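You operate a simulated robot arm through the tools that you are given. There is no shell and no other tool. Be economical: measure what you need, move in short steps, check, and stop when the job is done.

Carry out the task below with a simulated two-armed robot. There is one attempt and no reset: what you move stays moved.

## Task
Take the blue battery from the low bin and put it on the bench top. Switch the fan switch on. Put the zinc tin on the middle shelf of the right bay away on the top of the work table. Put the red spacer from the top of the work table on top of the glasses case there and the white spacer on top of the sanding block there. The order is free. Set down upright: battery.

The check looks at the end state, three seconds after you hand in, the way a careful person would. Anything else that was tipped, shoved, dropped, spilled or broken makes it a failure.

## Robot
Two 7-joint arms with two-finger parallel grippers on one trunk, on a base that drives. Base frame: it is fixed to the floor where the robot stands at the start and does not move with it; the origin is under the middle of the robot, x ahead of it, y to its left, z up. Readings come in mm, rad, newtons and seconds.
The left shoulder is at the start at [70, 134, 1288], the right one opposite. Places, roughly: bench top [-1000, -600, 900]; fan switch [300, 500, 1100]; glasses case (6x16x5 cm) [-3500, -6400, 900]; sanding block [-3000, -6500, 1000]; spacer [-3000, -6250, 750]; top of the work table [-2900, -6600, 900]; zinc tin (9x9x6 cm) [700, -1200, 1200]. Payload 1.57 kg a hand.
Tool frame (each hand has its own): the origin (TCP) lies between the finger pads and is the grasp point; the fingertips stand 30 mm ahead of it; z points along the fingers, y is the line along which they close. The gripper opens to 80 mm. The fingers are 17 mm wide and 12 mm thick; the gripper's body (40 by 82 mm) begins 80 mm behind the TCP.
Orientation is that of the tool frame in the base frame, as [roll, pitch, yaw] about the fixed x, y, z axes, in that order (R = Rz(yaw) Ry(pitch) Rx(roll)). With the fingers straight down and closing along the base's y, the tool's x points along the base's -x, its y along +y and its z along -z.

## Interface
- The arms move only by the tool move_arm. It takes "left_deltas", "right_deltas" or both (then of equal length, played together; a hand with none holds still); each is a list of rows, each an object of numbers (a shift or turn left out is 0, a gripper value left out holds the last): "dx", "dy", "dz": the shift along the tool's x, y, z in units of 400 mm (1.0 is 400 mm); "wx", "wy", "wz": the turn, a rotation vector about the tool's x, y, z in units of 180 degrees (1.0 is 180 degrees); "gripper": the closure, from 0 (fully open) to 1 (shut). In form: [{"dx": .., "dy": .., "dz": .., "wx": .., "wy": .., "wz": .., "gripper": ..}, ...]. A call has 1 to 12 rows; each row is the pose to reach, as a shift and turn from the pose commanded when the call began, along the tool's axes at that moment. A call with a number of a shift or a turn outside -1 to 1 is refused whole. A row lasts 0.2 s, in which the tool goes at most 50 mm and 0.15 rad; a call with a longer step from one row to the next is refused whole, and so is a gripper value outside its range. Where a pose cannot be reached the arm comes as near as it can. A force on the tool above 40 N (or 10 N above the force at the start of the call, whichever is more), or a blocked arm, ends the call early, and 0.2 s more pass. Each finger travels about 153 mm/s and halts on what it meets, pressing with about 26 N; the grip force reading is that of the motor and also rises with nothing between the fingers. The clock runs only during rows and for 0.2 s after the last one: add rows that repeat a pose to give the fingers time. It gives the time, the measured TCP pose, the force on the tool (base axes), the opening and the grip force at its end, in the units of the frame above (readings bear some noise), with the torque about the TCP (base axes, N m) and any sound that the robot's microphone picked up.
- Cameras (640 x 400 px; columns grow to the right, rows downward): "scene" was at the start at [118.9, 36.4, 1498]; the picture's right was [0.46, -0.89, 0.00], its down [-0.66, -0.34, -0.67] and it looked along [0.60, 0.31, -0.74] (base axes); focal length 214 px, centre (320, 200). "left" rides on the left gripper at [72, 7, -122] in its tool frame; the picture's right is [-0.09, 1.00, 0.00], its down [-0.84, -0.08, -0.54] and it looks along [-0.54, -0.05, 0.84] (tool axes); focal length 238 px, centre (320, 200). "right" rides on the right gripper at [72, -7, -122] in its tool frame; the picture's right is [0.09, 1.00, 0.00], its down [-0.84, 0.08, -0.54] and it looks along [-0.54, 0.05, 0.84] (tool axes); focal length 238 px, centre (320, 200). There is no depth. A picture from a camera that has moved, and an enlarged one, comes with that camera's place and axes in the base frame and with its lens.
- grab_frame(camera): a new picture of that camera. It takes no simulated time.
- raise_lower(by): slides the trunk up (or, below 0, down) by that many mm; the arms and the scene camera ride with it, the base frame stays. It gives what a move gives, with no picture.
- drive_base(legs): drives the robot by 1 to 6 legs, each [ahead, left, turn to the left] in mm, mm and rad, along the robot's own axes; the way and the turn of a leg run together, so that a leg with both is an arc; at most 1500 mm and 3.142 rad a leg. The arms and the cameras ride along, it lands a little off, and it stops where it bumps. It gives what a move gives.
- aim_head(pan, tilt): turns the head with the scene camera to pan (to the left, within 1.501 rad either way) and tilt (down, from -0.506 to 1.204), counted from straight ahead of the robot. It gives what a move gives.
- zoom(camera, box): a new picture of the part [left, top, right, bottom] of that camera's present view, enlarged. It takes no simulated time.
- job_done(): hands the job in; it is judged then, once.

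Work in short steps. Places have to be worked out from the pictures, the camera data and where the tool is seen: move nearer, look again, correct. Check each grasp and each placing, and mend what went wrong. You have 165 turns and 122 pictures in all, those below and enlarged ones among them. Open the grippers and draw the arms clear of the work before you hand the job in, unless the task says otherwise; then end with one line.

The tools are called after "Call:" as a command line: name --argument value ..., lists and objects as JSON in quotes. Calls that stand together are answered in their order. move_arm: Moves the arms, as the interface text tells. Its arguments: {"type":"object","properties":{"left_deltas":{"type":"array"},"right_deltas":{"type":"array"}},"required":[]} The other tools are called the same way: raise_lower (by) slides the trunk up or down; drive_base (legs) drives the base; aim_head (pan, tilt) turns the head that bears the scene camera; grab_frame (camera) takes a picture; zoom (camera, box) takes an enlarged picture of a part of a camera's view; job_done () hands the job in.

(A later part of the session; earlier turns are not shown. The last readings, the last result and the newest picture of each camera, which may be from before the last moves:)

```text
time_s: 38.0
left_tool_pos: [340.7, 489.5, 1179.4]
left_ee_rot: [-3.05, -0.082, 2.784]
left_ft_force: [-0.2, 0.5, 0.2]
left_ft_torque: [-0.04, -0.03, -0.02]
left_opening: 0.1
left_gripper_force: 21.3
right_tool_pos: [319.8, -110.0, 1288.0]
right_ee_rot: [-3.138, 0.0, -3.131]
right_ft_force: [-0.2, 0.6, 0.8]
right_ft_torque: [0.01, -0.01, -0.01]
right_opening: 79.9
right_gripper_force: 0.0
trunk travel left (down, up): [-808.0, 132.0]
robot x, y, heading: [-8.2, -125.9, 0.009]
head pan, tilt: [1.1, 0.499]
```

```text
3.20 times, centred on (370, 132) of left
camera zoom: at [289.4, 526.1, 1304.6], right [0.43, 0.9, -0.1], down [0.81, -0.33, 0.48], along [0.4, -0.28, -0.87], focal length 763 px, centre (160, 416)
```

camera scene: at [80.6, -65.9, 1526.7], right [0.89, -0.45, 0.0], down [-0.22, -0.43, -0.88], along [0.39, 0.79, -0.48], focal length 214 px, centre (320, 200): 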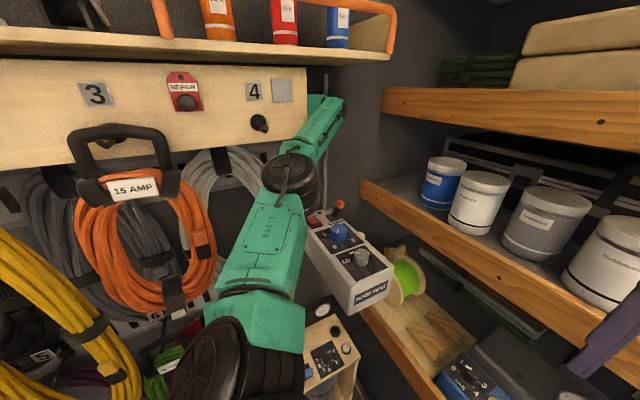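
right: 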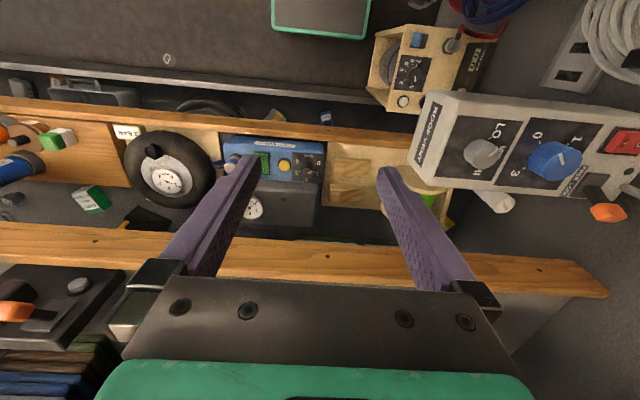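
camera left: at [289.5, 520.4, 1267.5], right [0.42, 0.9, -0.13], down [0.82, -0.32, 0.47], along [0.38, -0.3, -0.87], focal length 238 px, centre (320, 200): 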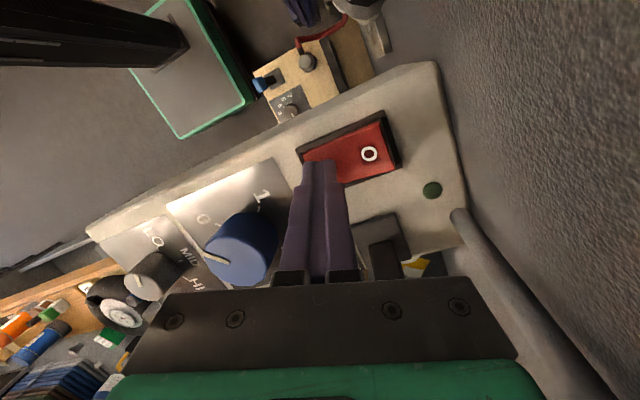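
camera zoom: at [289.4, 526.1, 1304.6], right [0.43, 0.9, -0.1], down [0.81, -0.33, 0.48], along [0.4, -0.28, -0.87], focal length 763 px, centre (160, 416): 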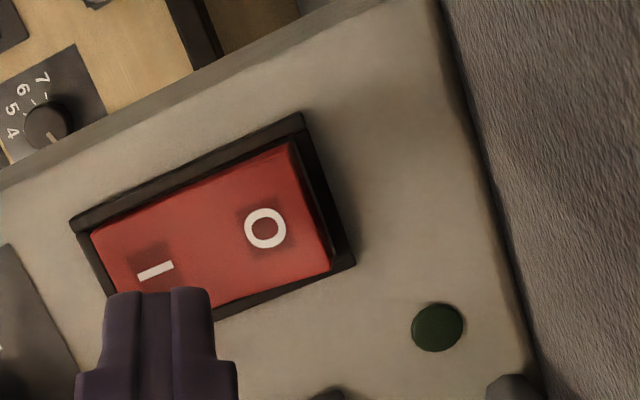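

Call:
zoom --camera "left" --box '[285, 95, 405, 170]'

Call:
zoom --camera "scene" --box '[260, 170, 400, 260]'

```text
5.33 times, centred on (345, 132) of left
camera zoom: at [289.4, 526.1, 1304.6], right [0.43, 0.9, -0.1], down [0.81, -0.33, 0.48], along [0.4, -0.28, -0.87], focal length 1271 px, centre (187, 560)
```

zoom: 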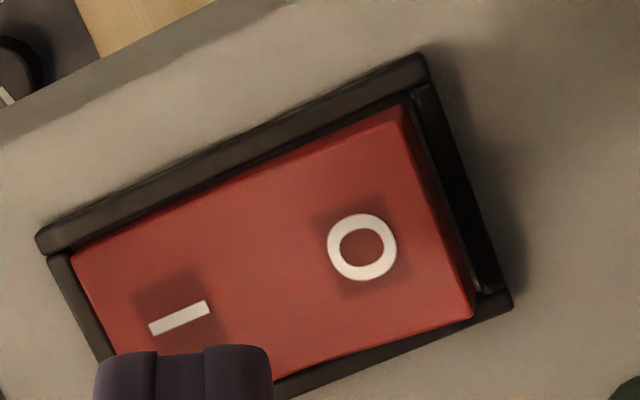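

```text
4.44 times, centred on (330, 215) of scene
camera zoom: at [81.6, -47.5, 1472.9], right [0.89, -0.45, 0.0], down [-0.21, -0.43, -0.88], along [0.39, 0.79, -0.48], focal length 953 px, centre (276, 133)
```

zoom: 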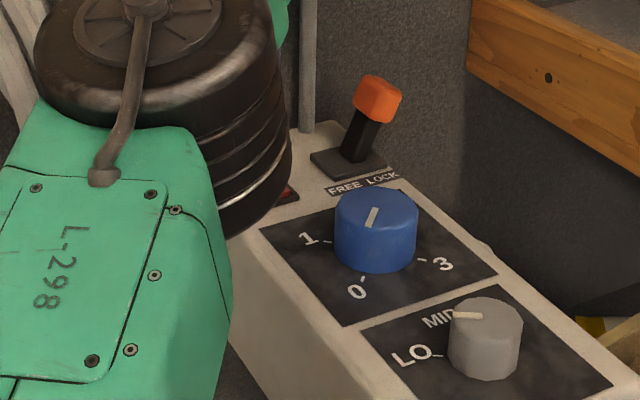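

The O end now stands proud and the I end is flush: the switch is on. I raise and back out of there.

Call:
raise_lower --by 60

Call:
drive_base --legs '[[-220, 0, 0], [0, -80, 0]]'

Call:
aim_head --pan 0.7 --tilt 0.6

Call:
grab_frame --camera "scene"

```text
time_s: 39.0
left_tool_pos: [341.0, 489.3, 1238.1]
left_ee_rot: [-3.047, -0.082, 2.786]
left_ft_force: [-0.1, -0.6, -0.1]
left_ft_torque: [0.01, 0.01, -0.01]
left_opening: 0.2
left_gripper_force: 21.4
right_tool_pos: [320.0, -109.7, 1347.6]
right_ee_rot: [-3.138, 0.001, -3.134]
right_ft_force: [-0.9, 0.3, -0.4]
right_ft_torque: [-0.02, -0.04, -0.01]
right_opening: 79.9
right_gripper_force: 0.0
trunk travel left (down, up): [-868.0, 72.0]
robot x, y, heading: [-8.0, -127.3, 0.01]
head pan, tilt: [1.1, 0.499]
```

```text
time_s: 40.0
left_tool_pos: [312.4, 470.8, 1242.9]
left_ee_rot: [-3.059, -0.101, 2.752]
left_ft_force: [-0.4, 0.0, 0.2]
left_ft_torque: [0.0, -0.01, 0.0]
left_opening: 0.0
left_gripper_force: 21.6
right_tool_pos: [277.8, -122.7, 1346.0]
right_ee_rot: [3.138, -0.005, 3.14]
right_ft_force: [-0.7, -0.4, -1.4]
right_ft_torque: [-0.01, -0.01, 0.01]
right_opening: 80.1
right_gripper_force: 0.1
trunk travel left (down, up): [-868.0, 72.0]
robot x, y, heading: [-55.4, -132.5, -0.004]
head pan, tilt: [1.1, 0.499]
stopped in leg 1: the robot was blocked; the commanded pose is now the measured one
```

```text
time_s: 40.9
left_tool_pos: [311.7, 471.5, 1241.6]
left_ee_rot: [-3.059, -0.101, 2.76]
left_ft_force: [0.2, -1.0, -0.4]
left_ft_torque: [-0.01, -0.03, 0.0]
left_opening: 0.1
left_gripper_force: 21.5
right_tool_pos: [282.6, -124.9, 1345.0]
right_ee_rot: [3.136, -0.01, -3.139]
right_ft_force: [0.5, 0.2, -0.1]
right_ft_torque: [-0.03, -0.01, 0.01]
right_opening: 79.7
right_gripper_force: 0.1
trunk travel left (down, up): [-868.0, 72.0]
robot x, y, heading: [-56.1, -128.6, -0.003]
head pan, tilt: [0.7, 0.6]
```

```text
89 pictures are left
camera scene: at [72.0, -86.9, 1523.1], right [0.64, -0.76, -0.01], down [-0.44, -0.36, -0.82], along [0.63, 0.54, -0.57], focal length 214 px, centre (320, 200)
```

scene: 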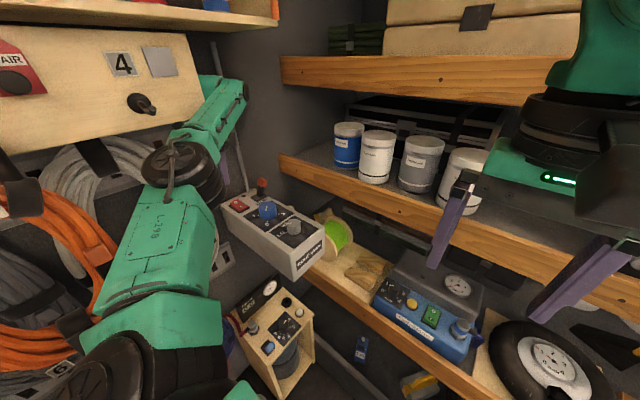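

The elbow likely brushed the coil; I drive right first, then back.

Call:
drive_base --legs '[[30, -60, 0], [0, -150, 0], [-150, 0, 0]]'

Call:
aim_head --pan 1.3 --tilt 0.6

Call:
grab_frame --camera "scene"

```text
time_s: 43.8
left_tool_pos: [183.0, 275.5, 1238.1]
left_ee_rot: [-3.052, -0.089, 2.762]
left_ft_force: [0.6, 0.2, -0.7]
left_ft_torque: [0.01, 0.0, 0.0]
left_opening: 0.0
left_gripper_force: 21.5
right_tool_pos: [152.8, -319.5, 1345.7]
right_ee_rot: [-3.139, -0.005, -3.139]
right_ft_force: [-0.1, 0.2, 0.2]
right_ft_torque: [-0.04, 0.05, 0.02]
right_opening: 80.1
right_gripper_force: 0.1
trunk travel left (down, up): [-868.0, 72.0]
robot x, y, heading: [-180.5, -334.4, -0.003]
head pan, tilt: [0.7, 0.6]
```

```text
time_s: 44.8
left_tool_pos: [179.7, 275.8, 1238.9]
left_ee_rot: [-3.054, -0.088, 2.762]
left_ft_force: [-0.2, -0.5, -0.7]
left_ft_torque: [-0.03, 0.01, -0.02]
left_opening: 0.0
left_gripper_force: 21.4
right_tool_pos: [148.9, -320.8, 1347.9]
right_ee_rot: [-3.139, -0.002, -3.139]
right_ft_force: [0.2, 0.3, -0.1]
right_ft_torque: [0.03, -0.02, 0.0]
right_opening: 80.0
right_gripper_force: 0.1
trunk travel left (down, up): [-868.0, 72.0]
robot x, y, heading: [-178.3, -337.9, 0.008]
head pan, tilt: [1.3, 0.6]
```

```text
88 pictures are left
camera scene: at [-106.1, -252.1, 1523.8], right [0.96, -0.27, 0.0], down [-0.15, -0.54, -0.83], along [0.22, 0.8, -0.56], focal length 214 px, centre (320, 200)
```

scene: 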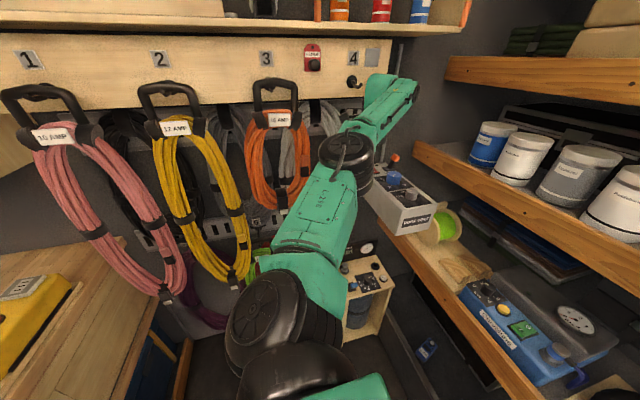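

Coils and box all look untouched. I bring the left hand in front of the robot (opening it) and draw the right hand back.

Call:
move_arm --left_deltas '[{"dx": -0.033, "dy": -0.105, "gripper": 0}, {"dx": -0.067, "dy": -0.211}, {"dx": -0.1, "dy": -0.317}, {"dx": -0.134, "dy": -0.422}, {"dx": -0.168, "dy": -0.528}, {"dx": -0.2, "dy": -0.633}, {"dx": -0.235, "dy": -0.74}, {"dx": -0.27, "dy": -0.845}, {"dx": -0.303, "dy": -0.95}]' --right_deltas '[{"dy": -0.08}, {"dy": -0.16}, {"dy": -0.24}, {"dy": -0.32}, {"dy": -0.4}, {"dy": -0.48}, {"dy": -0.52}, {"dy": -0.52}, {"dy": -0.52}]'

Call:
aim_head --pan 0.5 --tilt 0.6

Call:
grab_frame --camera "scene"

```text
time_s: 46.8
left_tool_pos: [157.6, -124.7, 1263.2]
left_ee_rot: [-3.055, -0.091, 2.762]
left_ft_force: [0.7, 0.1, -0.3]
left_ft_torque: [0.01, 0.0, 0.01]
left_opening: 80.3
left_gripper_force: 0.2
right_tool_pos: [152.2, -533.9, 1345.6]
right_ee_rot: [-3.14, -0.003, -3.137]
right_ft_force: [0.0, -0.6, 0.1]
right_ft_torque: [-0.01, 0.04, -0.02]
right_opening: 79.7
right_gripper_force: 0.1
trunk travel left (down, up): [-868.0, 72.0]
robot x, y, heading: [-177.9, -337.9, -0.0]
head pan, tilt: [1.3, 0.6]
```

```text
time_s: 47.9
left_tool_pos: [158.1, -119.7, 1262.7]
left_ee_rot: [-3.054, -0.089, 2.764]
left_ft_force: [0.0, -0.1, 0.1]
left_ft_torque: [0.0, 0.0, 0.01]
left_opening: 79.9
left_gripper_force: 0.1
right_tool_pos: [151.9, -530.5, 1345.8]
right_ee_rot: [-3.139, -0.003, -3.136]
right_ft_force: [-0.4, -0.3, -0.7]
right_ft_torque: [0.0, 0.01, 0.0]
right_opening: 80.1
right_gripper_force: 0.1
trunk travel left (down, up): [-868.0, 72.0]
robot x, y, heading: [-178.6, -337.5, 0.001]
head pan, tilt: [0.499, 0.6]
```

```text
87 pictures are left
camera scene: at [-51.8, -294.9, 1523.8], right [0.48, -0.88, 0.0], down [-0.5, -0.27, -0.83], along [0.72, 0.4, -0.56], focal length 214 px, centre (320, 200)
```

scene: 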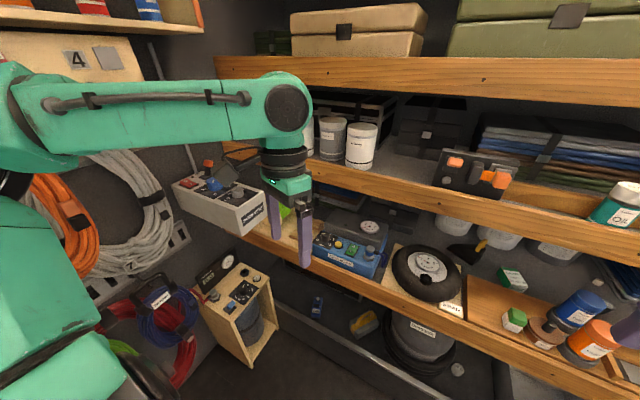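

Clear in front. I lower the trunk by 500 here, away from the shelf.

Call:
raise_lower --by -500

Call:
aim_head --pan 0.4 --tilt 0.4

Call:
grab_frame --camera "scene"

```text
refused: -500 is not a number from -400 to 400
```

```text
time_s: 48.7
left_tool_pos: [157.3, -120.2, 1263.0]
left_ee_rot: [-3.055, -0.089, 2.763]
left_ft_force: [-1.1, -0.2, -0.5]
left_ft_torque: [-0.01, -0.01, -0.01]
left_opening: 80.1
left_gripper_force: 0.1
right_tool_pos: [152.0, -530.3, 1346.4]
right_ee_rot: [-3.139, 0.0, -3.137]
right_ft_force: [-0.6, 0.0, -0.1]
right_ft_torque: [-0.01, -0.02, -0.01]
right_opening: 80.0
right_gripper_force: 0.0
trunk travel left (down, up): [-868.0, 72.0]
robot x, y, heading: [-174.2, -335.9, 0.0]
head pan, tilt: [0.4, 0.4]
```

```text
86 pictures are left
camera scene: at [-43.9, -301.4, 1542.0], right [0.39, -0.92, 0.0], down [-0.36, -0.15, -0.92], along [0.85, 0.36, -0.39], focal length 214 px, centre (320, 200)
```

scene: 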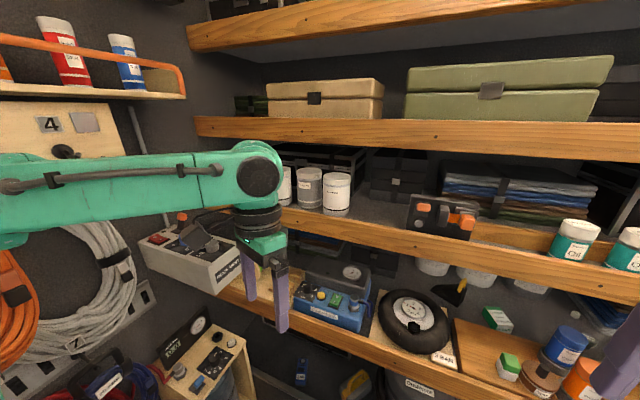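

The lift limit per call is 400; I lower 400, then 130.

Call:
raise_lower --by -400

Call:
raise_lower --by -130

Call:
grab_frame --camera "scene"

```text
time_s: 52.5
left_tool_pos: [158.2, -120.0, 863.9]
left_ee_rot: [-3.055, -0.089, 2.762]
left_ft_force: [0.3, 0.7, 0.4]
left_ft_torque: [0.01, 0.01, -0.02]
left_opening: 79.9
left_gripper_force: 0.0
right_tool_pos: [150.8, -530.5, 947.2]
right_ee_rot: [-3.138, -0.002, -3.138]
right_ft_force: [-1.0, 0.0, -0.6]
right_ft_torque: [-0.01, -0.02, 0.01]
right_opening: 79.8
right_gripper_force: 0.0
trunk travel left (down, up): [-468.0, 472.0]
robot x, y, heading: [-176.5, -337.5, 0.0]
head pan, tilt: [0.4, 0.4]
```

```text
time_s: 54.1
left_tool_pos: [157.4, -120.4, 733.0]
left_ee_rot: [-3.055, -0.09, 2.763]
left_ft_force: [0.1, -0.1, 0.6]
left_ft_torque: [0.02, 0.02, 0.0]
left_opening: 80.0
left_gripper_force: 0.1
right_tool_pos: [150.4, -530.6, 817.0]
right_ee_rot: [-3.138, -0.002, -3.138]
right_ft_force: [0.2, 0.3, 0.6]
right_ft_torque: [-0.01, -0.01, 0.04]
right_opening: 80.0
right_gripper_force: 0.0
trunk travel left (down, up): [-338.0, 602.0]
robot x, y, heading: [-178.2, -339.4, -0.004]
head pan, tilt: [0.4, 0.4]
```

```text
85 pictures are left
camera scene: at [-44.1, -301.3, 1012.1], right [0.39, -0.92, 0.0], down [-0.36, -0.15, -0.92], along [0.85, 0.36, -0.39], focal length 214 px, centre (320, 200)
```

scene: 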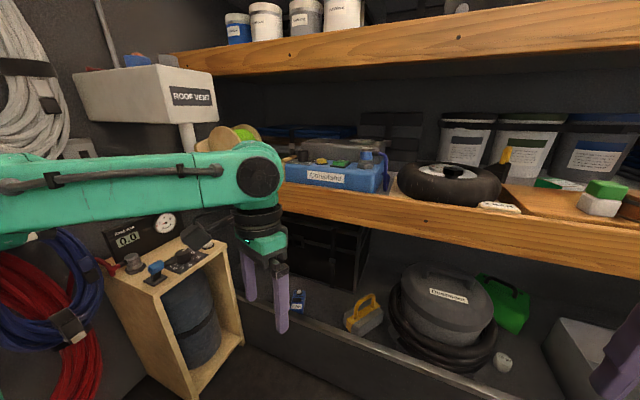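

Call:
zoom --camera "scene" --box '[240, 250, 400, 350]'

```text
4.00 times, centred on (320, 300) of scene
camera zoom: at [-44.1, -301.3, 1012.1], right [0.39, -0.92, 0.0], down [-0.36, -0.15, -0.92], along [0.85, 0.36, -0.39], focal length 858 px, centre (320, -200)
```

zoom: 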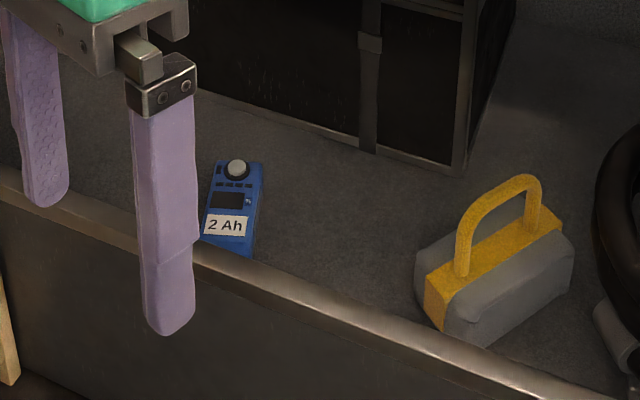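

The battery lies/stands at about (610, 92), long axis about 0.38 rad from x, behind a lip at x≈440, z≈315. I lower the left hand and turn its yaw to match.

Call:
move_arm --left_deltas '[{"dz": 0.06, "wz": -0.03}, {"dz": 0.12, "wz": -0.06}, {"dz": 0.18, "wz": -0.09}, {"dz": 0.24, "wz": -0.12}, {"dz": 0.3, "wz": -0.15}, {"dz": 0.36, "wz": -0.18}, {"dz": 0.42, "wz": -0.21}, {"dz": 0.48, "wz": -0.24}]'

```text
time_s: 55.9
left_tool_pos: [135.6, -130.8, 541.3]
left_ee_rot: [3.142, -0.123, -2.761]
left_ft_force: [0.0, -0.8, 0.4]
left_ft_torque: [0.03, 0.0, 0.0]
left_opening: 80.0
left_gripper_force: 0.1
right_tool_pos: [151.5, -530.5, 815.4]
right_ee_rot: [-3.139, -0.001, -3.139]
right_ft_force: [0.6, -0.1, 1.4]
right_ft_torque: [0.01, 0.05, 0.01]
right_opening: 80.1
right_gripper_force: 0.0
trunk travel left (down, up): [-338.0, 602.0]
robot x, y, heading: [-180.6, -337.0, -0.002]
head pan, tilt: [0.4, 0.4]
```

Yaw is as wanted. Next I tilt the fingers forward by pitch 0.52 (wy ≈ −0.2).

Call:
move_arm --left_deltas '[{"wy": -0.042}, {"wy": -0.084}, {"wy": -0.126}, {"wy": -0.168}, {"wy": -0.205}]'

Call:
grab_frame --camera "scene"

Call:
grab_frame --camera "left"

```text
time_s: 57.1
left_tool_pos: [226.0, -123.1, 627.7]
left_ee_rot: [3.141, 0.371, -2.757]
left_ft_force: [-1.3, 0.3, 0.4]
left_ft_torque: [0.02, 0.02, 0.0]
left_opening: 80.2
left_gripper_force: 0.0
left hand out of reach, approached as far as the arm can: row 1, 2, 3, 4, 5
right_tool_pos: [147.6, -530.6, 817.5]
right_ee_rot: [-3.141, 0.002, -3.139]
right_ft_force: [-0.3, 0.5, 0.5]
right_ft_torque: [0.0, -0.03, 0.02]
right_opening: 80.0
right_gripper_force: 0.2
trunk travel left (down, up): [-338.0, 602.0]
robot x, y, heading: [-177.3, -338.4, -0.002]
head pan, tilt: [0.4, 0.4]
```

```text
83 pictures are left
camera scene: at [-46.9, -302.3, 1012.5], right [0.39, -0.92, 0.0], down [-0.36, -0.15, -0.92], along [0.85, 0.36, -0.39], focal length 214 px, centre (320, 200)
```

scene: 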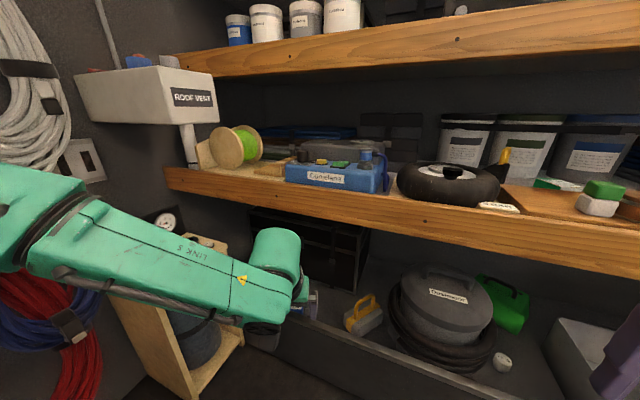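

```text
82 pictures are left
camera left: at [120.5, -159.1, 715.6], right [-0.29, 0.96, 0.03], down [0.57, 0.15, 0.81], along [0.77, 0.26, -0.59], focal length 238 px, centre (320, 200)
```

left: 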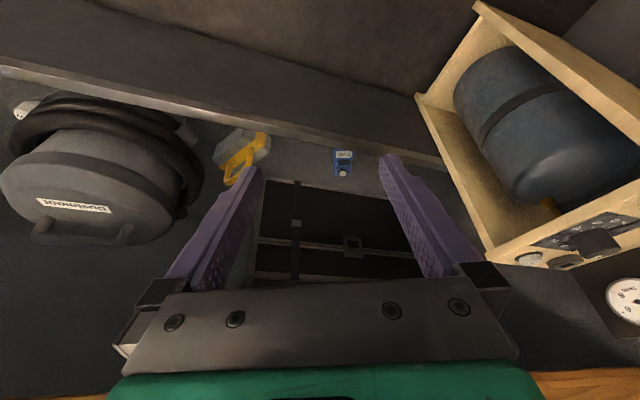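

Battery is in view between the fingers. I lower 150 and drive toward the bin.

Call:
raise_lower --by -130

Call:
drive_base --legs '[[200, 110, 0]]'

Call:
grab_frame --camera "scene"

Call:
grab_frame --camera "left"

```text
time_s: 58.6
left_tool_pos: [228.5, -121.1, 495.7]
left_ee_rot: [-3.141, 0.368, -2.759]
left_ft_force: [-0.2, -0.2, 0.6]
left_ft_torque: [-0.02, 0.03, 0.01]
left_opening: 79.9
left_gripper_force: 0.0
right_tool_pos: [151.9, -530.1, 685.8]
right_ee_rot: [-3.138, -0.002, -3.139]
right_ft_force: [-0.1, 0.0, 0.4]
right_ft_torque: [-0.03, 0.0, 0.01]
right_opening: 80.2
right_gripper_force: 0.1
trunk travel left (down, up): [-208.0, 732.0]
robot x, y, heading: [-177.5, -337.6, 0.0]
head pan, tilt: [0.4, 0.4]
```

```text
time_s: 60.4
left_tool_pos: [428.1, -8.7, 497.8]
left_ee_rot: [-3.141, 0.367, -2.756]
left_ft_force: [0.3, -0.9, 0.4]
left_ft_torque: [0.02, 0.01, -0.02]
left_opening: 80.0
left_gripper_force: 0.0
right_tool_pos: [352.8, -418.4, 687.0]
right_ee_rot: [-3.138, -0.002, -3.136]
right_ft_force: [0.5, -0.4, -0.2]
right_ft_torque: [0.02, 0.0, 0.04]
right_opening: 80.0
right_gripper_force: 0.1
trunk travel left (down, up): [-208.0, 732.0]
robot x, y, heading: [20.8, -228.9, 0.003]
head pan, tilt: [0.4, 0.4]
```

```text
81 pictures are left
camera scene: at [157.0, -190.0, 882.0], right [0.39, -0.92, 0.0], down [-0.36, -0.15, -0.92], along [0.85, 0.36, -0.39], focal length 214 px, centre (320, 200)
```

scene: 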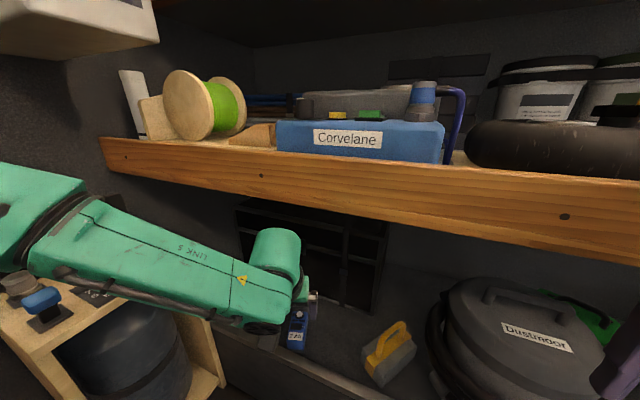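

```text
80 pictures are left
camera left: at [322.9, -46.4, 584.1], right [-0.3, 0.95, 0.03], down [0.57, 0.15, 0.81], along [0.76, 0.26, -0.59], focal length 238 px, centre (320, 200)
```

left: 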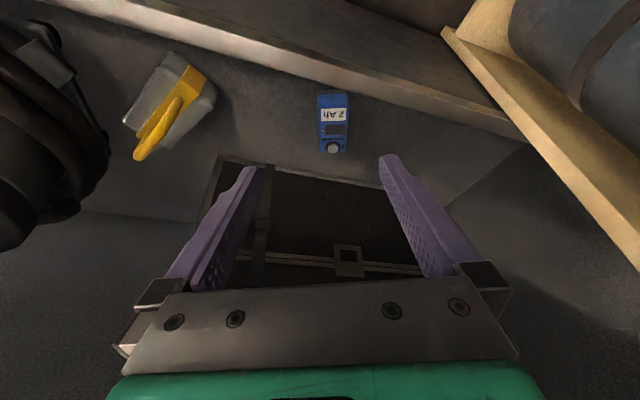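

Call:
zoom --camera "left" --box '[280, 70, 392, 170]'

Call:
zoom --camera "scene" --box '[260, 290, 360, 370]'

```text
4.00 times, centred on (336, 120) of left
camera zoom: at [322.9, -46.4, 584.1], right [-0.3, 0.95, 0.03], down [0.57, 0.15, 0.81], along [0.76, 0.26, -0.59], focal length 953 px, centre (256, 520)
```

zoom: 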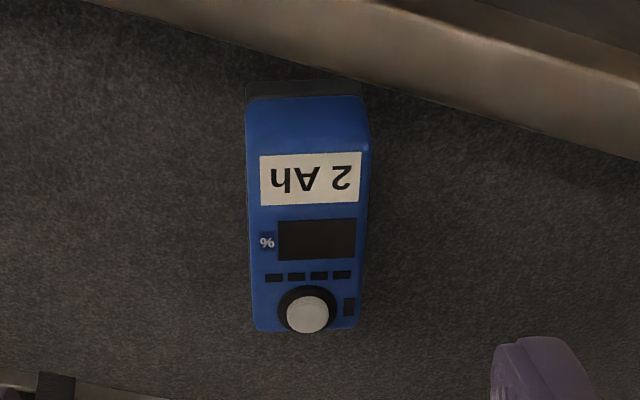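

```text
5.00 times, centred on (310, 330) of scene
camera zoom: at [157.0, -190.0, 882.0], right [0.39, -0.92, 0.0], down [-0.36, -0.15, -0.92], along [0.85, 0.36, -0.39], focal length 1072 px, centre (370, -450)
```

zoom: 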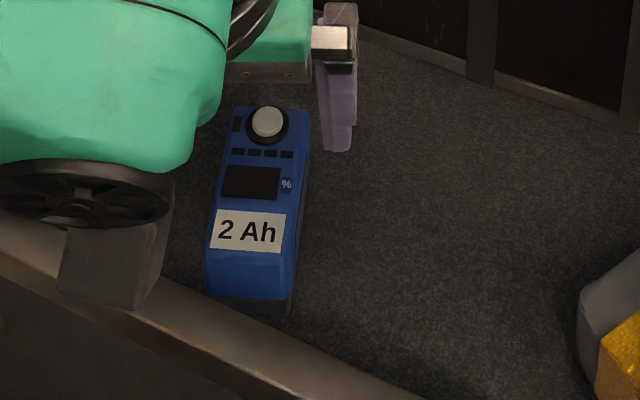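

The battery sits on a black base with the knob and label face up, so its present stance is the upright one: centre ≈ (602, 84), 120×56 mm, yaw ≈ 0.34. I draw the right hand back, then advance the left over the lip.

Call:
move_arm --right_deltas '[{"dx": 0.1}, {"dx": 0.2}, {"dx": 0.3}, {"dx": 0.35}]'

Call:
drive_base --legs '[[90, 60, 0]]'

Call:
raise_lower --by -120

Call:
grab_frame --camera "left"

Call:
grab_frame --camera "scene"

```text
time_s: 61.4
left_tool_pos: [427.4, -10.2, 495.6]
left_ee_rot: [-3.14, 0.365, -2.751]
left_ft_force: [-0.5, -0.3, 0.3]
left_ft_torque: [0.01, -0.01, -0.06]
left_opening: 79.9
left_gripper_force: 0.0
right_tool_pos: [217.9, -413.6, 683.9]
right_ee_rot: [-3.138, -0.002, -3.134]
right_ft_force: [0.6, -0.2, -0.1]
right_ft_torque: [0.04, 0.01, 0.0]
right_opening: 80.3
right_gripper_force: 0.1
right hand out of reach, approached as far as the arm can: row 3, 4
trunk travel left (down, up): [-208.0, 732.0]
robot x, y, heading: [24.0, -226.5, 0.0]
head pan, tilt: [0.4, 0.4]
```

```text
time_s: 62.6
left_tool_pos: [506.9, 44.1, 492.9]
left_ee_rot: [3.127, 0.362, -2.784]
left_ft_force: [-0.4, 1.0, 0.0]
left_ft_torque: [0.01, 0.01, 0.01]
left_opening: 80.2
left_gripper_force: 0.1
right_tool_pos: [304.1, -354.9, 683.7]
right_ee_rot: [-3.136, 0.001, -3.134]
right_ft_force: [0.2, 0.2, -0.3]
right_ft_torque: [0.01, -0.04, 0.01]
right_opening: 80.0
right_gripper_force: 0.0
trunk travel left (down, up): [-208.0, 732.0]
robot x, y, heading: [112.4, -171.9, 0.01]
head pan, tilt: [0.4, 0.4]
stopped in leg 1: the robot was blocked; the commanded pose is now the measured one
```

```text
time_s: 64.1
left_tool_pos: [508.7, 45.2, 373.5]
left_ee_rot: [3.127, 0.361, -2.781]
left_ft_force: [-0.8, -0.2, -0.2]
left_ft_torque: [0.0, -0.01, 0.02]
left_opening: 80.0
left_gripper_force: 0.0
right_tool_pos: [305.2, -355.0, 563.3]
right_ee_rot: [-3.138, -0.003, -3.133]
right_ft_force: [0.1, 0.4, -1.2]
right_ft_torque: [0.0, -0.02, -0.02]
right_opening: 80.0
right_gripper_force: 0.1
trunk travel left (down, up): [-88.0, 852.0]
robot x, y, heading: [112.9, -168.0, 0.005]
head pan, tilt: [0.4, 0.4]
```

```text
77 pictures are left
camera left: at [402.8, 9.5, 461.1], right [-0.27, 0.96, 0.05], down [0.58, 0.13, 0.8], along [0.76, 0.25, -0.6], focal length 238 px, centre (320, 200)
```

left: 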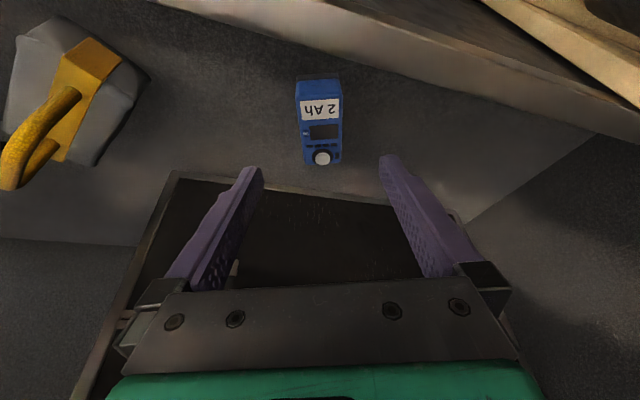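

```text
76 pictures are left
camera scene: at [243.0, -132.1, 762.1], right [0.39, -0.92, 0.0], down [-0.36, -0.15, -0.92], along [0.85, 0.36, -0.39], focal length 214 px, centre (320, 200)
```

scene: 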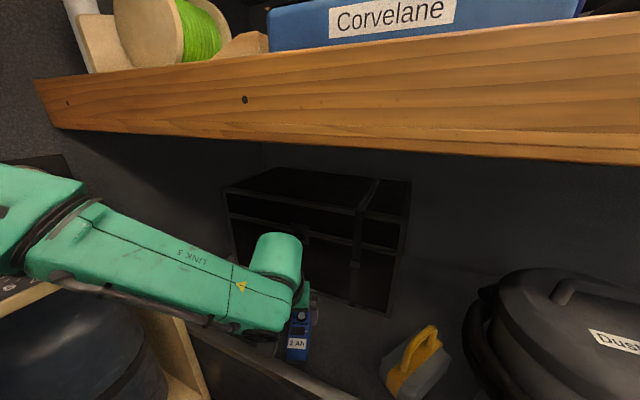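

I was blocked once; I check the left elbow versus the wooden box.

Call:
aim_head --pan 1.1 --tilt 0.7

Call:
grab_frame --camera "scene"

```text
time_s: 65.2
left_tool_pos: [508.7, 44.3, 372.8]
left_ee_rot: [3.128, 0.362, -2.782]
left_ft_force: [-0.5, -0.2, 0.6]
left_ft_torque: [-0.01, -0.04, 0.0]
left_opening: 79.9
left_gripper_force: 0.1
right_tool_pos: [304.9, -355.3, 563.8]
right_ee_rot: [-3.139, -0.001, -3.135]
right_ft_force: [0.0, 0.3, -0.6]
right_ft_torque: [-0.02, 0.01, 0.02]
right_opening: 80.1
right_gripper_force: 0.0
trunk travel left (down, up): [-88.0, 852.0]
robot x, y, heading: [110.6, -171.3, 0.006]
head pan, tilt: [1.1, 0.7]
```

```text
75 pictures are left
camera scene: at [196.1, -92.7, 735.2], right [0.89, -0.45, 0.0], down [-0.29, -0.57, -0.77], along [0.34, 0.68, -0.64], focal length 214 px, centre (320, 200)
```

scene: 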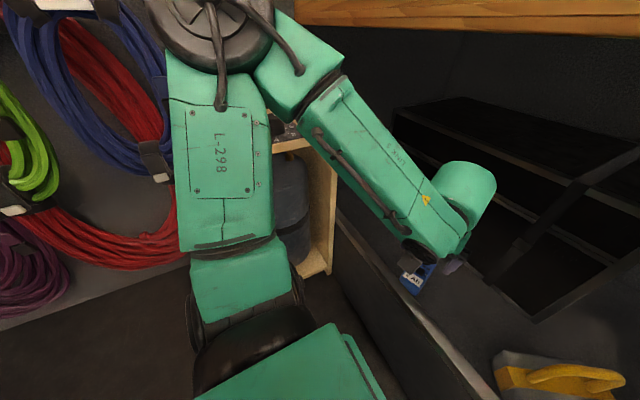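

The elbow hovers over the wooden box. I shift the robot right 45 for clearance and then reach out with the arm.

Call:
drive_base --legs '[[0, -45, 0]]'

Call:
grab_frame --camera "scene"

```text
time_s: 66.1
left_tool_pos: [507.6, 0.4, 372.9]
left_ee_rot: [3.126, 0.362, -2.782]
left_ft_force: [-0.4, -0.3, -0.2]
left_ft_torque: [0.01, -0.02, -0.01]
left_opening: 80.1
left_gripper_force: 0.1
right_tool_pos: [304.8, -400.1, 562.6]
right_ee_rot: [-3.137, -0.003, -3.135]
right_ft_force: [0.4, -1.2, 0.2]
right_ft_torque: [0.0, 0.01, 0.0]
right_opening: 79.8
right_gripper_force: 0.0
trunk travel left (down, up): [-88.0, 852.0]
robot x, y, heading: [108.4, -213.7, 0.002]
head pan, tilt: [1.1, 0.7]
```

```text
74 pictures are left
camera scene: at [196.3, -137.8, 735.2], right [0.89, -0.45, 0.0], down [-0.29, -0.58, -0.76], along [0.34, 0.68, -0.64], focal length 214 px, centre (320, 200)
```

scene: 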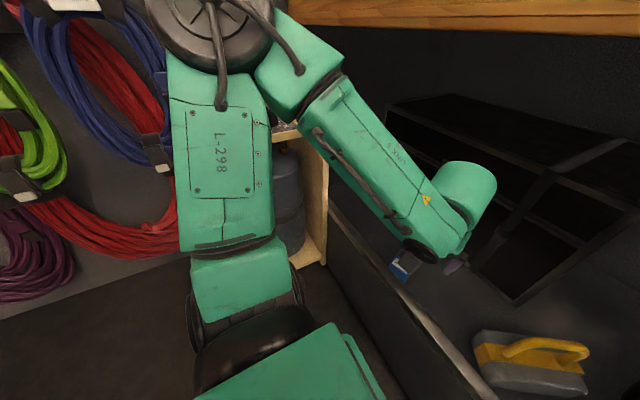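

Battery re-measured at centre ≈ (602, 82), yaw ≈ 0.3. I move the left hand to a pre-grasp point 90 mm back along the fingers.

Call:
move_arm --left_deltas '[{"dx": -0.025, "dy": 0.028, "dz": 0.084}, {"dx": -0.05, "dy": 0.055, "dz": 0.168}, {"dx": -0.075, "dy": 0.083, "dz": 0.252}, {"dx": -0.1, "dy": 0.11, "dz": 0.337}, {"dx": -0.1, "dy": 0.11, "dz": 0.337}]'

Call:
grab_frame --camera "left"

Call:
grab_frame --camera "scene"

```text
time_s: 67.3
left_tool_pos: [570.5, 71.2, 260.8]
left_ee_rot: [3.126, 0.361, -2.783]
left_ft_force: [0.8, -0.4, 0.3]
left_ft_torque: [0.0, 0.02, 0.02]
left_opening: 79.9
left_gripper_force: 0.1
right_tool_pos: [305.0, -400.7, 561.8]
right_ee_rot: [-3.137, -0.001, -3.136]
right_ft_force: [-0.5, -0.4, 0.0]
right_ft_torque: [0.01, 0.02, 0.02]
right_opening: 80.1
right_gripper_force: 0.1
trunk travel left (down, up): [-88.0, 852.0]
robot x, y, heading: [109.5, -212.7, 0.003]
head pan, tilt: [1.1, 0.7]
```

```text
73 pictures are left
camera left: at [466.2, 35.4, 349.5], right [-0.27, 0.96, 0.05], down [0.58, 0.13, 0.8], along [0.76, 0.25, -0.6], focal length 238 px, centre (320, 200)
```

left: 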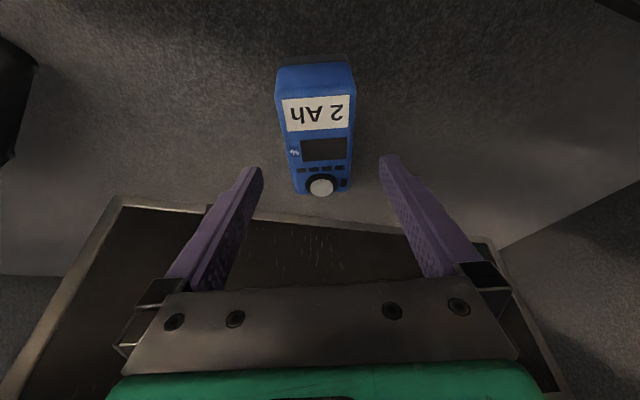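

```text
72 pictures are left
camera scene: at [196.4, -137.6, 735.2], right [0.89, -0.45, 0.0], down [-0.29, -0.58, -0.76], along [0.34, 0.68, -0.64], focal length 214 px, centre (320, 200)
```

scene: 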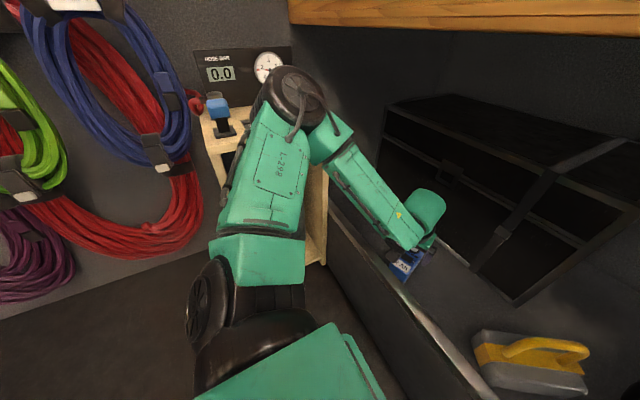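

Well aligned. I advance along the fingers by 84 mm.

Call:
move_arm --left_deltas '[{"dz": 0.08}, {"dz": 0.15}, {"dz": 0.19}, {"dz": 0.21}, {"dz": 0.21}]'

Call:
grab_frame --camera "left"

```text
time_s: 68.5
left_tool_pos: [597.5, 83.6, 182.9]
left_ee_rot: [3.125, 0.359, -2.78]
left_ft_force: [-1.0, 0.2, 0.2]
left_ft_torque: [-0.02, 0.02, 0.02]
left_opening: 80.0
left_gripper_force: 0.0
right_tool_pos: [305.2, -399.9, 563.3]
right_ee_rot: [-3.138, -0.001, -3.134]
right_ft_force: [0.0, -0.1, -0.1]
right_ft_torque: [-0.01, 0.01, 0.02]
right_opening: 80.3
right_gripper_force: 0.0
trunk travel left (down, up): [-88.0, 852.0]
robot x, y, heading: [109.2, -212.4, 0.005]
head pan, tilt: [1.1, 0.7]
```

```text
71 pictures are left
camera left: at [493.3, 49.0, 270.4], right [-0.27, 0.96, 0.05], down [0.58, 0.13, 0.8], along [0.76, 0.25, -0.6], focal length 238 px, centre (320, 200)
```

left: 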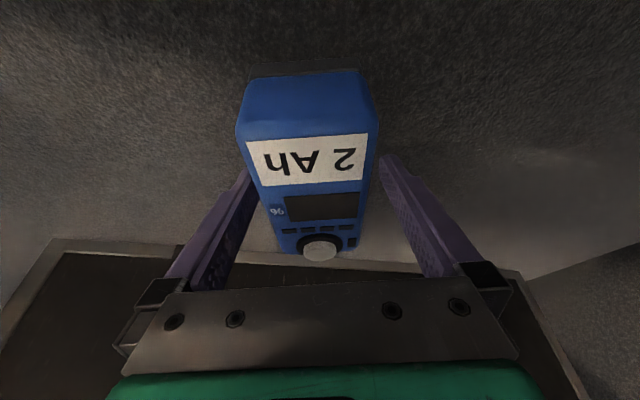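

Fingers straddle the battery; a touch deeper, then close.

Call:
move_arm --left_deltas '[{"dz": 0.015}, {"dz": 0.015, "gripper": 0.5}, {"dz": 0.015, "gripper": 1}, {"dz": 0.015, "gripper": 1}, {"dz": 0.015, "gripper": 1}, {"dz": 0.015, "gripper": 1}]'

Call:
grab_frame --camera "left"

```text
time_s: 69.9
left_tool_pos: [601.1, 85.8, 177.1]
left_ee_rot: [3.125, 0.362, -2.781]
left_ft_force: [1.8, -2.1, 1.7]
left_ft_torque: [-0.13, -0.45, -0.13]
left_opening: 57.9
left_gripper_force: 26.7
right_tool_pos: [304.7, -399.4, 563.3]
right_ee_rot: [-3.138, 0.0, -3.133]
right_ft_force: [-0.3, 0.1, 0.5]
right_ft_torque: [0.01, -0.02, 0.03]
right_opening: 80.1
right_gripper_force: 0.1
trunk travel left (down, up): [-88.0, 852.0]
robot x, y, heading: [109.8, -213.8, 0.007]
head pan, tilt: [1.1, 0.7]
```

```text
70 pictures are left
camera left: at [495.2, 49.8, 265.1], right [-0.27, 0.96, 0.05], down [0.58, 0.13, 0.8], along [0.76, 0.25, -0.6], focal length 238 px, centre (320, 200)
```

left: 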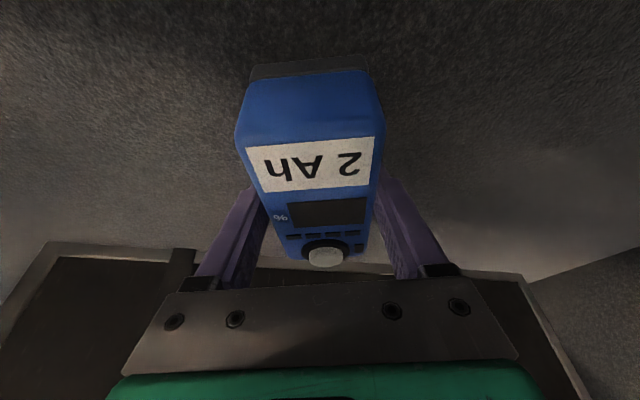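

Gripped at 57.9 mm. I raise the trunk slightly and check the hold.

Call:
raise_lower --by 100

Call:
grab_frame --camera "left"

```text
time_s: 71.2
left_tool_pos: [600.2, 85.7, 274.1]
left_ee_rot: [3.126, 0.358, -2.78]
left_ft_force: [0.5, -0.7, -4.3]
left_ft_torque: [0.0, -0.03, 0.01]
left_opening: 57.9
left_gripper_force: 25.7
right_tool_pos: [306.1, -398.4, 662.7]
right_ee_rot: [-3.136, -0.003, -3.134]
right_ft_force: [0.0, -0.6, -1.1]
right_ft_torque: [0.03, 0.02, -0.03]
right_opening: 79.8
right_gripper_force: 0.0
trunk travel left (down, up): [-188.0, 752.0]
robot x, y, heading: [109.1, -213.4, 0.01]
head pan, tilt: [1.1, 0.7]
```

```text
69 pictures are left
camera left: at [495.3, 50.0, 364.3], right [-0.27, 0.96, 0.05], down [0.59, 0.13, 0.8], along [0.76, 0.25, -0.6], focal length 238 px, centre (320, 200)
```

left: 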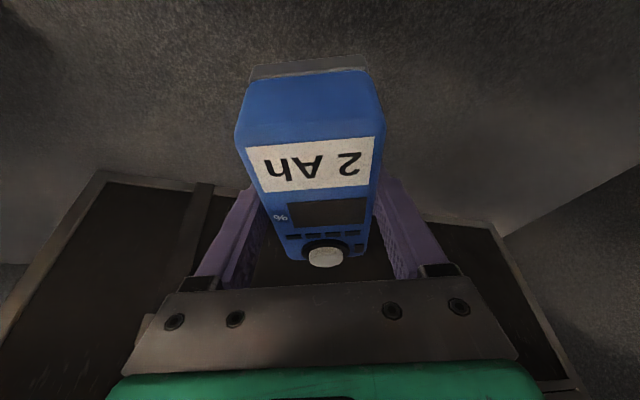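

Battery held firmly (~0.43 kg). I raise to clear the lip and back out to the aisle.

Call:
raise_lower --by 140

Call:
drive_base --legs '[[-120, -20, 0], [-200, -80, 0]]'

Call:
aim_head --pan 0.3 --tilt 0.6

Call:
grab_frame --camera "scene"

```text
time_s: 72.9
left_tool_pos: [599.9, 85.5, 415.8]
left_ee_rot: [3.126, 0.359, -2.783]
left_ft_force: [0.7, -0.4, -4.4]
left_ft_torque: [0.01, -0.03, 0.02]
left_opening: 57.9
left_gripper_force: 26.3
right_tool_pos: [305.7, -399.1, 803.2]
right_ee_rot: [-3.136, -0.003, -3.135]
right_ft_force: [-0.5, -0.1, 0.2]
right_ft_torque: [-0.02, 0.03, -0.02]
right_opening: 79.9
right_gripper_force: 0.0
trunk travel left (down, up): [-328.0, 612.0]
robot x, y, heading: [109.5, -213.1, 0.006]
head pan, tilt: [1.1, 0.7]
```

```text
time_s: 75.4
left_tool_pos: [277.5, -15.9, 416.4]
left_ee_rot: [3.126, 0.363, -2.779]
left_ft_force: [-1.0, 0.8, -4.0]
left_ft_torque: [0.05, 0.01, 0.02]
left_opening: 58.1
left_gripper_force: 26.1
right_tool_pos: [-17.0, -502.9, 802.5]
right_ee_rot: [-3.137, -0.003, -3.132]
right_ft_force: [-0.4, 0.1, -0.1]
right_ft_torque: [0.02, 0.0, 0.0]
right_opening: 80.0
right_gripper_force: 0.1
trunk travel left (down, up): [-328.0, 612.0]
robot x, y, heading: [-213.4, -316.4, 0.011]
head pan, tilt: [1.1, 0.7]
```

```text
time_s: 76.6
left_tool_pos: [278.1, -16.2, 416.0]
left_ee_rot: [3.125, 0.36, -2.781]
left_ft_force: [0.2, 0.0, -4.3]
left_ft_torque: [0.0, 0.03, -0.03]
left_opening: 58.0
left_gripper_force: 26.0
right_tool_pos: [-15.0, -502.7, 803.7]
right_ee_rot: [-3.136, -0.003, -3.13]
right_ft_force: [-0.5, 0.3, 0.2]
right_ft_torque: [0.04, 0.01, 0.01]
right_opening: 80.1
right_gripper_force: 0.1
trunk travel left (down, up): [-328.0, 612.0]
robot x, y, heading: [-213.3, -317.0, 0.006]
head pan, tilt: [0.3, 0.6]
```

```text
68 pictures are left
camera scene: at [-79.0, -289.6, 983.7], right [0.3, -0.95, 0.0], down [-0.54, -0.17, -0.82], along [0.79, 0.25, -0.57], focal length 214 px, centre (320, 200)
```

scene: 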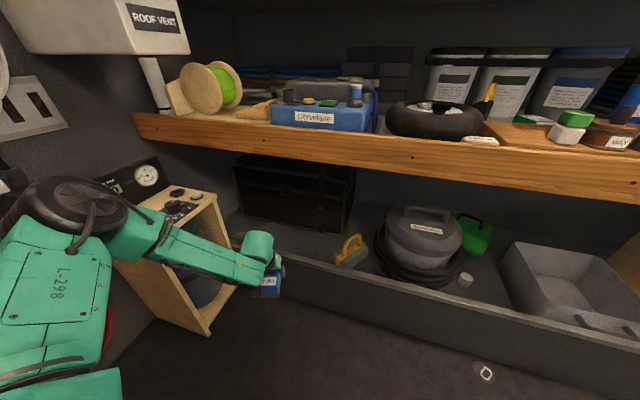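

Clean exit. I raise the trunk 400, then draw the hand in before turning to the bench.

Call:
raise_lower --by 400

Call:
move_arm --left_deltas '[{"dz": -0.1}, {"dz": -0.2}, {"dz": -0.3}, {"dz": -0.4}]'

Call:
drive_base --legs '[[0, -250, 0], [0, 0, -1.57]]'

Call:
aim_head --pan -1.1 --tilt 0.6

Call:
grab_frame --camera "scene"

```text
time_s: 80.4
left_tool_pos: [276.6, -16.1, 815.9]
left_ee_rot: [3.125, 0.36, -2.777]
left_ft_force: [0.3, -0.1, -5.0]
left_ft_torque: [0.03, -0.01, 0.01]
left_opening: 57.7
left_gripper_force: 25.7
right_tool_pos: [-14.5, -501.5, 1202.1]
right_ee_rot: [-3.136, -0.003, -3.131]
right_ft_force: [-0.2, -0.6, 0.1]
right_ft_torque: [-0.01, 0.01, -0.02]
right_opening: 79.8
right_gripper_force: 0.1
trunk travel left (down, up): [-728.0, 212.0]
robot x, y, heading: [-211.0, -317.4, 0.006]
head pan, tilt: [0.3, 0.6]
```

```text
time_s: 81.4
left_tool_pos: [221.5, -41.3, 964.4]
left_ee_rot: [3.126, 0.359, -2.78]
left_ft_force: [0.0, 0.5, -4.5]
left_ft_torque: [-0.03, -0.02, 0.02]
left_opening: 58.1
left_gripper_force: 25.8
right_tool_pos: [-17.4, -503.4, 1204.0]
right_ee_rot: [-3.138, 0.001, -3.132]
right_ft_force: [-1.2, 0.7, 0.6]
right_ft_torque: [0.02, -0.02, -0.01]
right_opening: 80.1
right_gripper_force: 0.0
trunk travel left (down, up): [-728.0, 212.0]
robot x, y, heading: [-213.6, -315.8, 0.009]
head pan, tilt: [0.3, 0.6]
```

```text
time_s: 87.0
left_tool_pos: [71.3, -1001.2, 963.6]
left_ee_rot: [3.125, 0.36, 1.946]
left_ft_force: [0.1, 0.3, -4.8]
left_ft_torque: [-0.02, -0.03, -0.01]
left_opening: 58.2
left_gripper_force: 26.1
right_tool_pos: [-394.7, -767.3, 1202.9]
right_ee_rot: [-3.135, -0.003, 1.593]
right_ft_force: [0.1, 0.2, 0.5]
right_ft_torque: [0.01, 0.01, 0.01]
right_opening: 80.1
right_gripper_force: 0.0
trunk travel left (down, up): [-728.0, 212.0]
robot x, y, heading: [-212.4, -569.8, -1.554]
head pan, tilt: [0.3, 0.6]
```

```text
time_s: 88.5
left_tool_pos: [71.4, -1002.4, 963.7]
left_ee_rot: [3.126, 0.359, 1.946]
left_ft_force: [-0.4, -0.4, -3.8]
left_ft_torque: [0.03, -0.01, 0.01]
left_opening: 57.9
left_gripper_force: 25.9
right_tool_pos: [-393.7, -766.5, 1203.8]
right_ee_rot: [-3.136, -0.001, 1.592]
right_ft_force: [0.0, -0.2, 0.1]
right_ft_torque: [-0.01, -0.02, 0.02]
right_opening: 80.1
right_gripper_force: 0.2
trunk travel left (down, up): [-728.0, 212.0]
robot x, y, heading: [-213.7, -567.7, -1.554]
head pan, tilt: [-1.1, 0.6]
```

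```text
67 pictures are left
camera scene: at [-289.3, -660.1, 1383.8], right [-0.47, 0.88, 0.0], down [0.5, 0.27, -0.83], along [-0.73, -0.39, -0.56], focal length 214 px, centre (320, 200)
```

scene: 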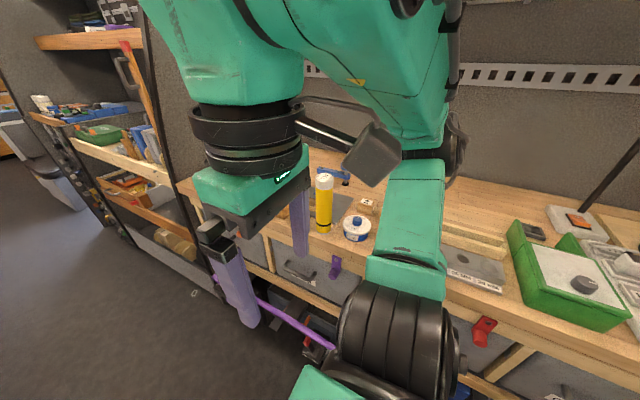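

The bench is to the right with free spots between the blue tape and the green box. I raise more and turn to face it.

Call:
raise_lower --by 150

Call:
drive_base --legs '[[0, 60, 0], [0, 0, -1.57]]'

Call:
aim_head --pan 0.0 --tilt 0.7

Call:
grab_frame --camera "scene"

Call:
grab_frame --camera "right"

```text
time_s: 90.3
left_tool_pos: [69.7, -1000.7, 1113.7]
left_ee_rot: [3.129, 0.361, 1.947]
left_ft_force: [0.4, -0.3, -4.8]
left_ft_torque: [-0.01, 0.01, -0.02]
left_opening: 57.8
left_gripper_force: 26.4
right_tool_pos: [-394.6, -766.7, 1352.8]
right_ee_rot: [-3.136, -0.002, 1.593]
right_ft_force: [0.7, -0.2, 0.8]
right_ft_torque: [0.0, 0.02, 0.01]
right_opening: 80.0
right_gripper_force: 0.1
trunk travel left (down, up): [-878.0, 62.0]
robot x, y, heading: [-211.2, -566.7, -1.55]
head pan, tilt: [-1.1, 0.6]
```

```text
time_s: 95.0
left_tool_pos: [-583.9, -851.6, 1114.3]
left_ee_rot: [3.126, 0.359, 0.385]
left_ft_force: [0.4, -0.2, -5.3]
left_ft_torque: [-0.01, -0.01, 0.0]
left_opening: 57.9
left_gripper_force: 26.0
right_tool_pos: [-352.8, -386.1, 1352.5]
right_ee_rot: [-3.137, -0.001, 0.032]
right_ft_force: [-0.4, 0.4, 0.1]
right_ft_torque: [-0.01, 0.06, 0.02]
right_opening: 80.0
right_gripper_force: 0.0
trunk travel left (down, up): [-878.0, 62.0]
robot x, y, heading: [-151.0, -567.8, -3.112]
head pan, tilt: [-1.1, 0.6]
```

```text
time_s: 96.4
left_tool_pos: [-581.6, -851.3, 1113.7]
left_ee_rot: [3.125, 0.359, 0.384]
left_ft_force: [0.3, 1.1, -4.8]
left_ft_torque: [-0.03, 0.02, -0.03]
left_opening: 57.8
left_gripper_force: 26.3
right_tool_pos: [-352.8, -385.9, 1354.4]
right_ee_rot: [-3.138, -0.001, 0.032]
right_ft_force: [-0.1, -0.7, 0.2]
right_ft_torque: [0.02, 0.04, 0.0]
right_opening: 79.4
right_gripper_force: 0.0
trunk travel left (down, up): [-878.0, 62.0]
robot x, y, heading: [-149.7, -566.4, -3.116]
head pan, tilt: [0.0, 0.7]
```

```text
66 pictures are left
camera scene: at [-288.6, -570.7, 1525.1], right [-0.03, 1.0, 0.0], down [0.64, 0.02, -0.76], along [-0.76, -0.02, -0.64], focal length 214 px, centre (320, 200)
```

scene: 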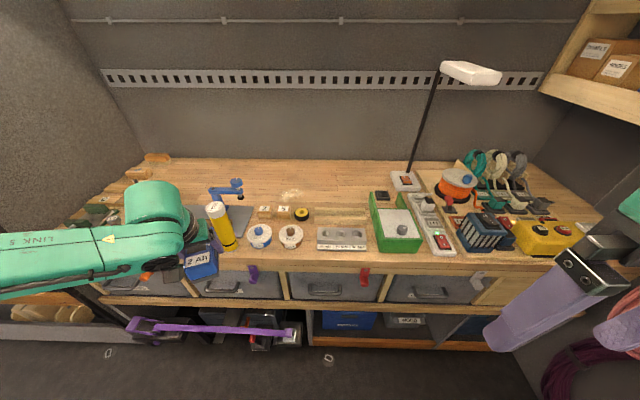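

```text
65 pictures are left
camera right: at [-281.5, -377.2, 1475.6], right [0.12, -0.99, 0.0], down [-0.83, -0.11, 0.54], along [-0.54, -0.06, -0.84], focal length 238 px, centre (320, 200)
```

right: 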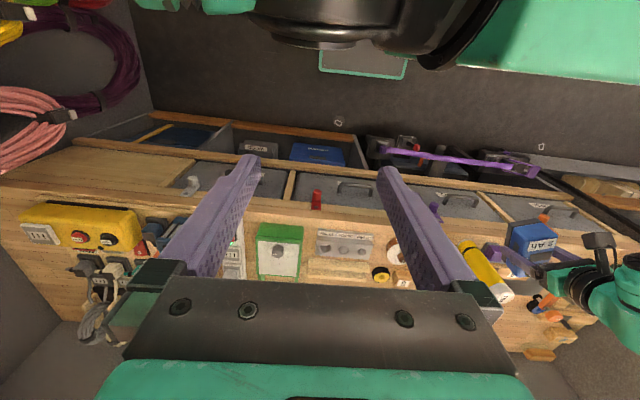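

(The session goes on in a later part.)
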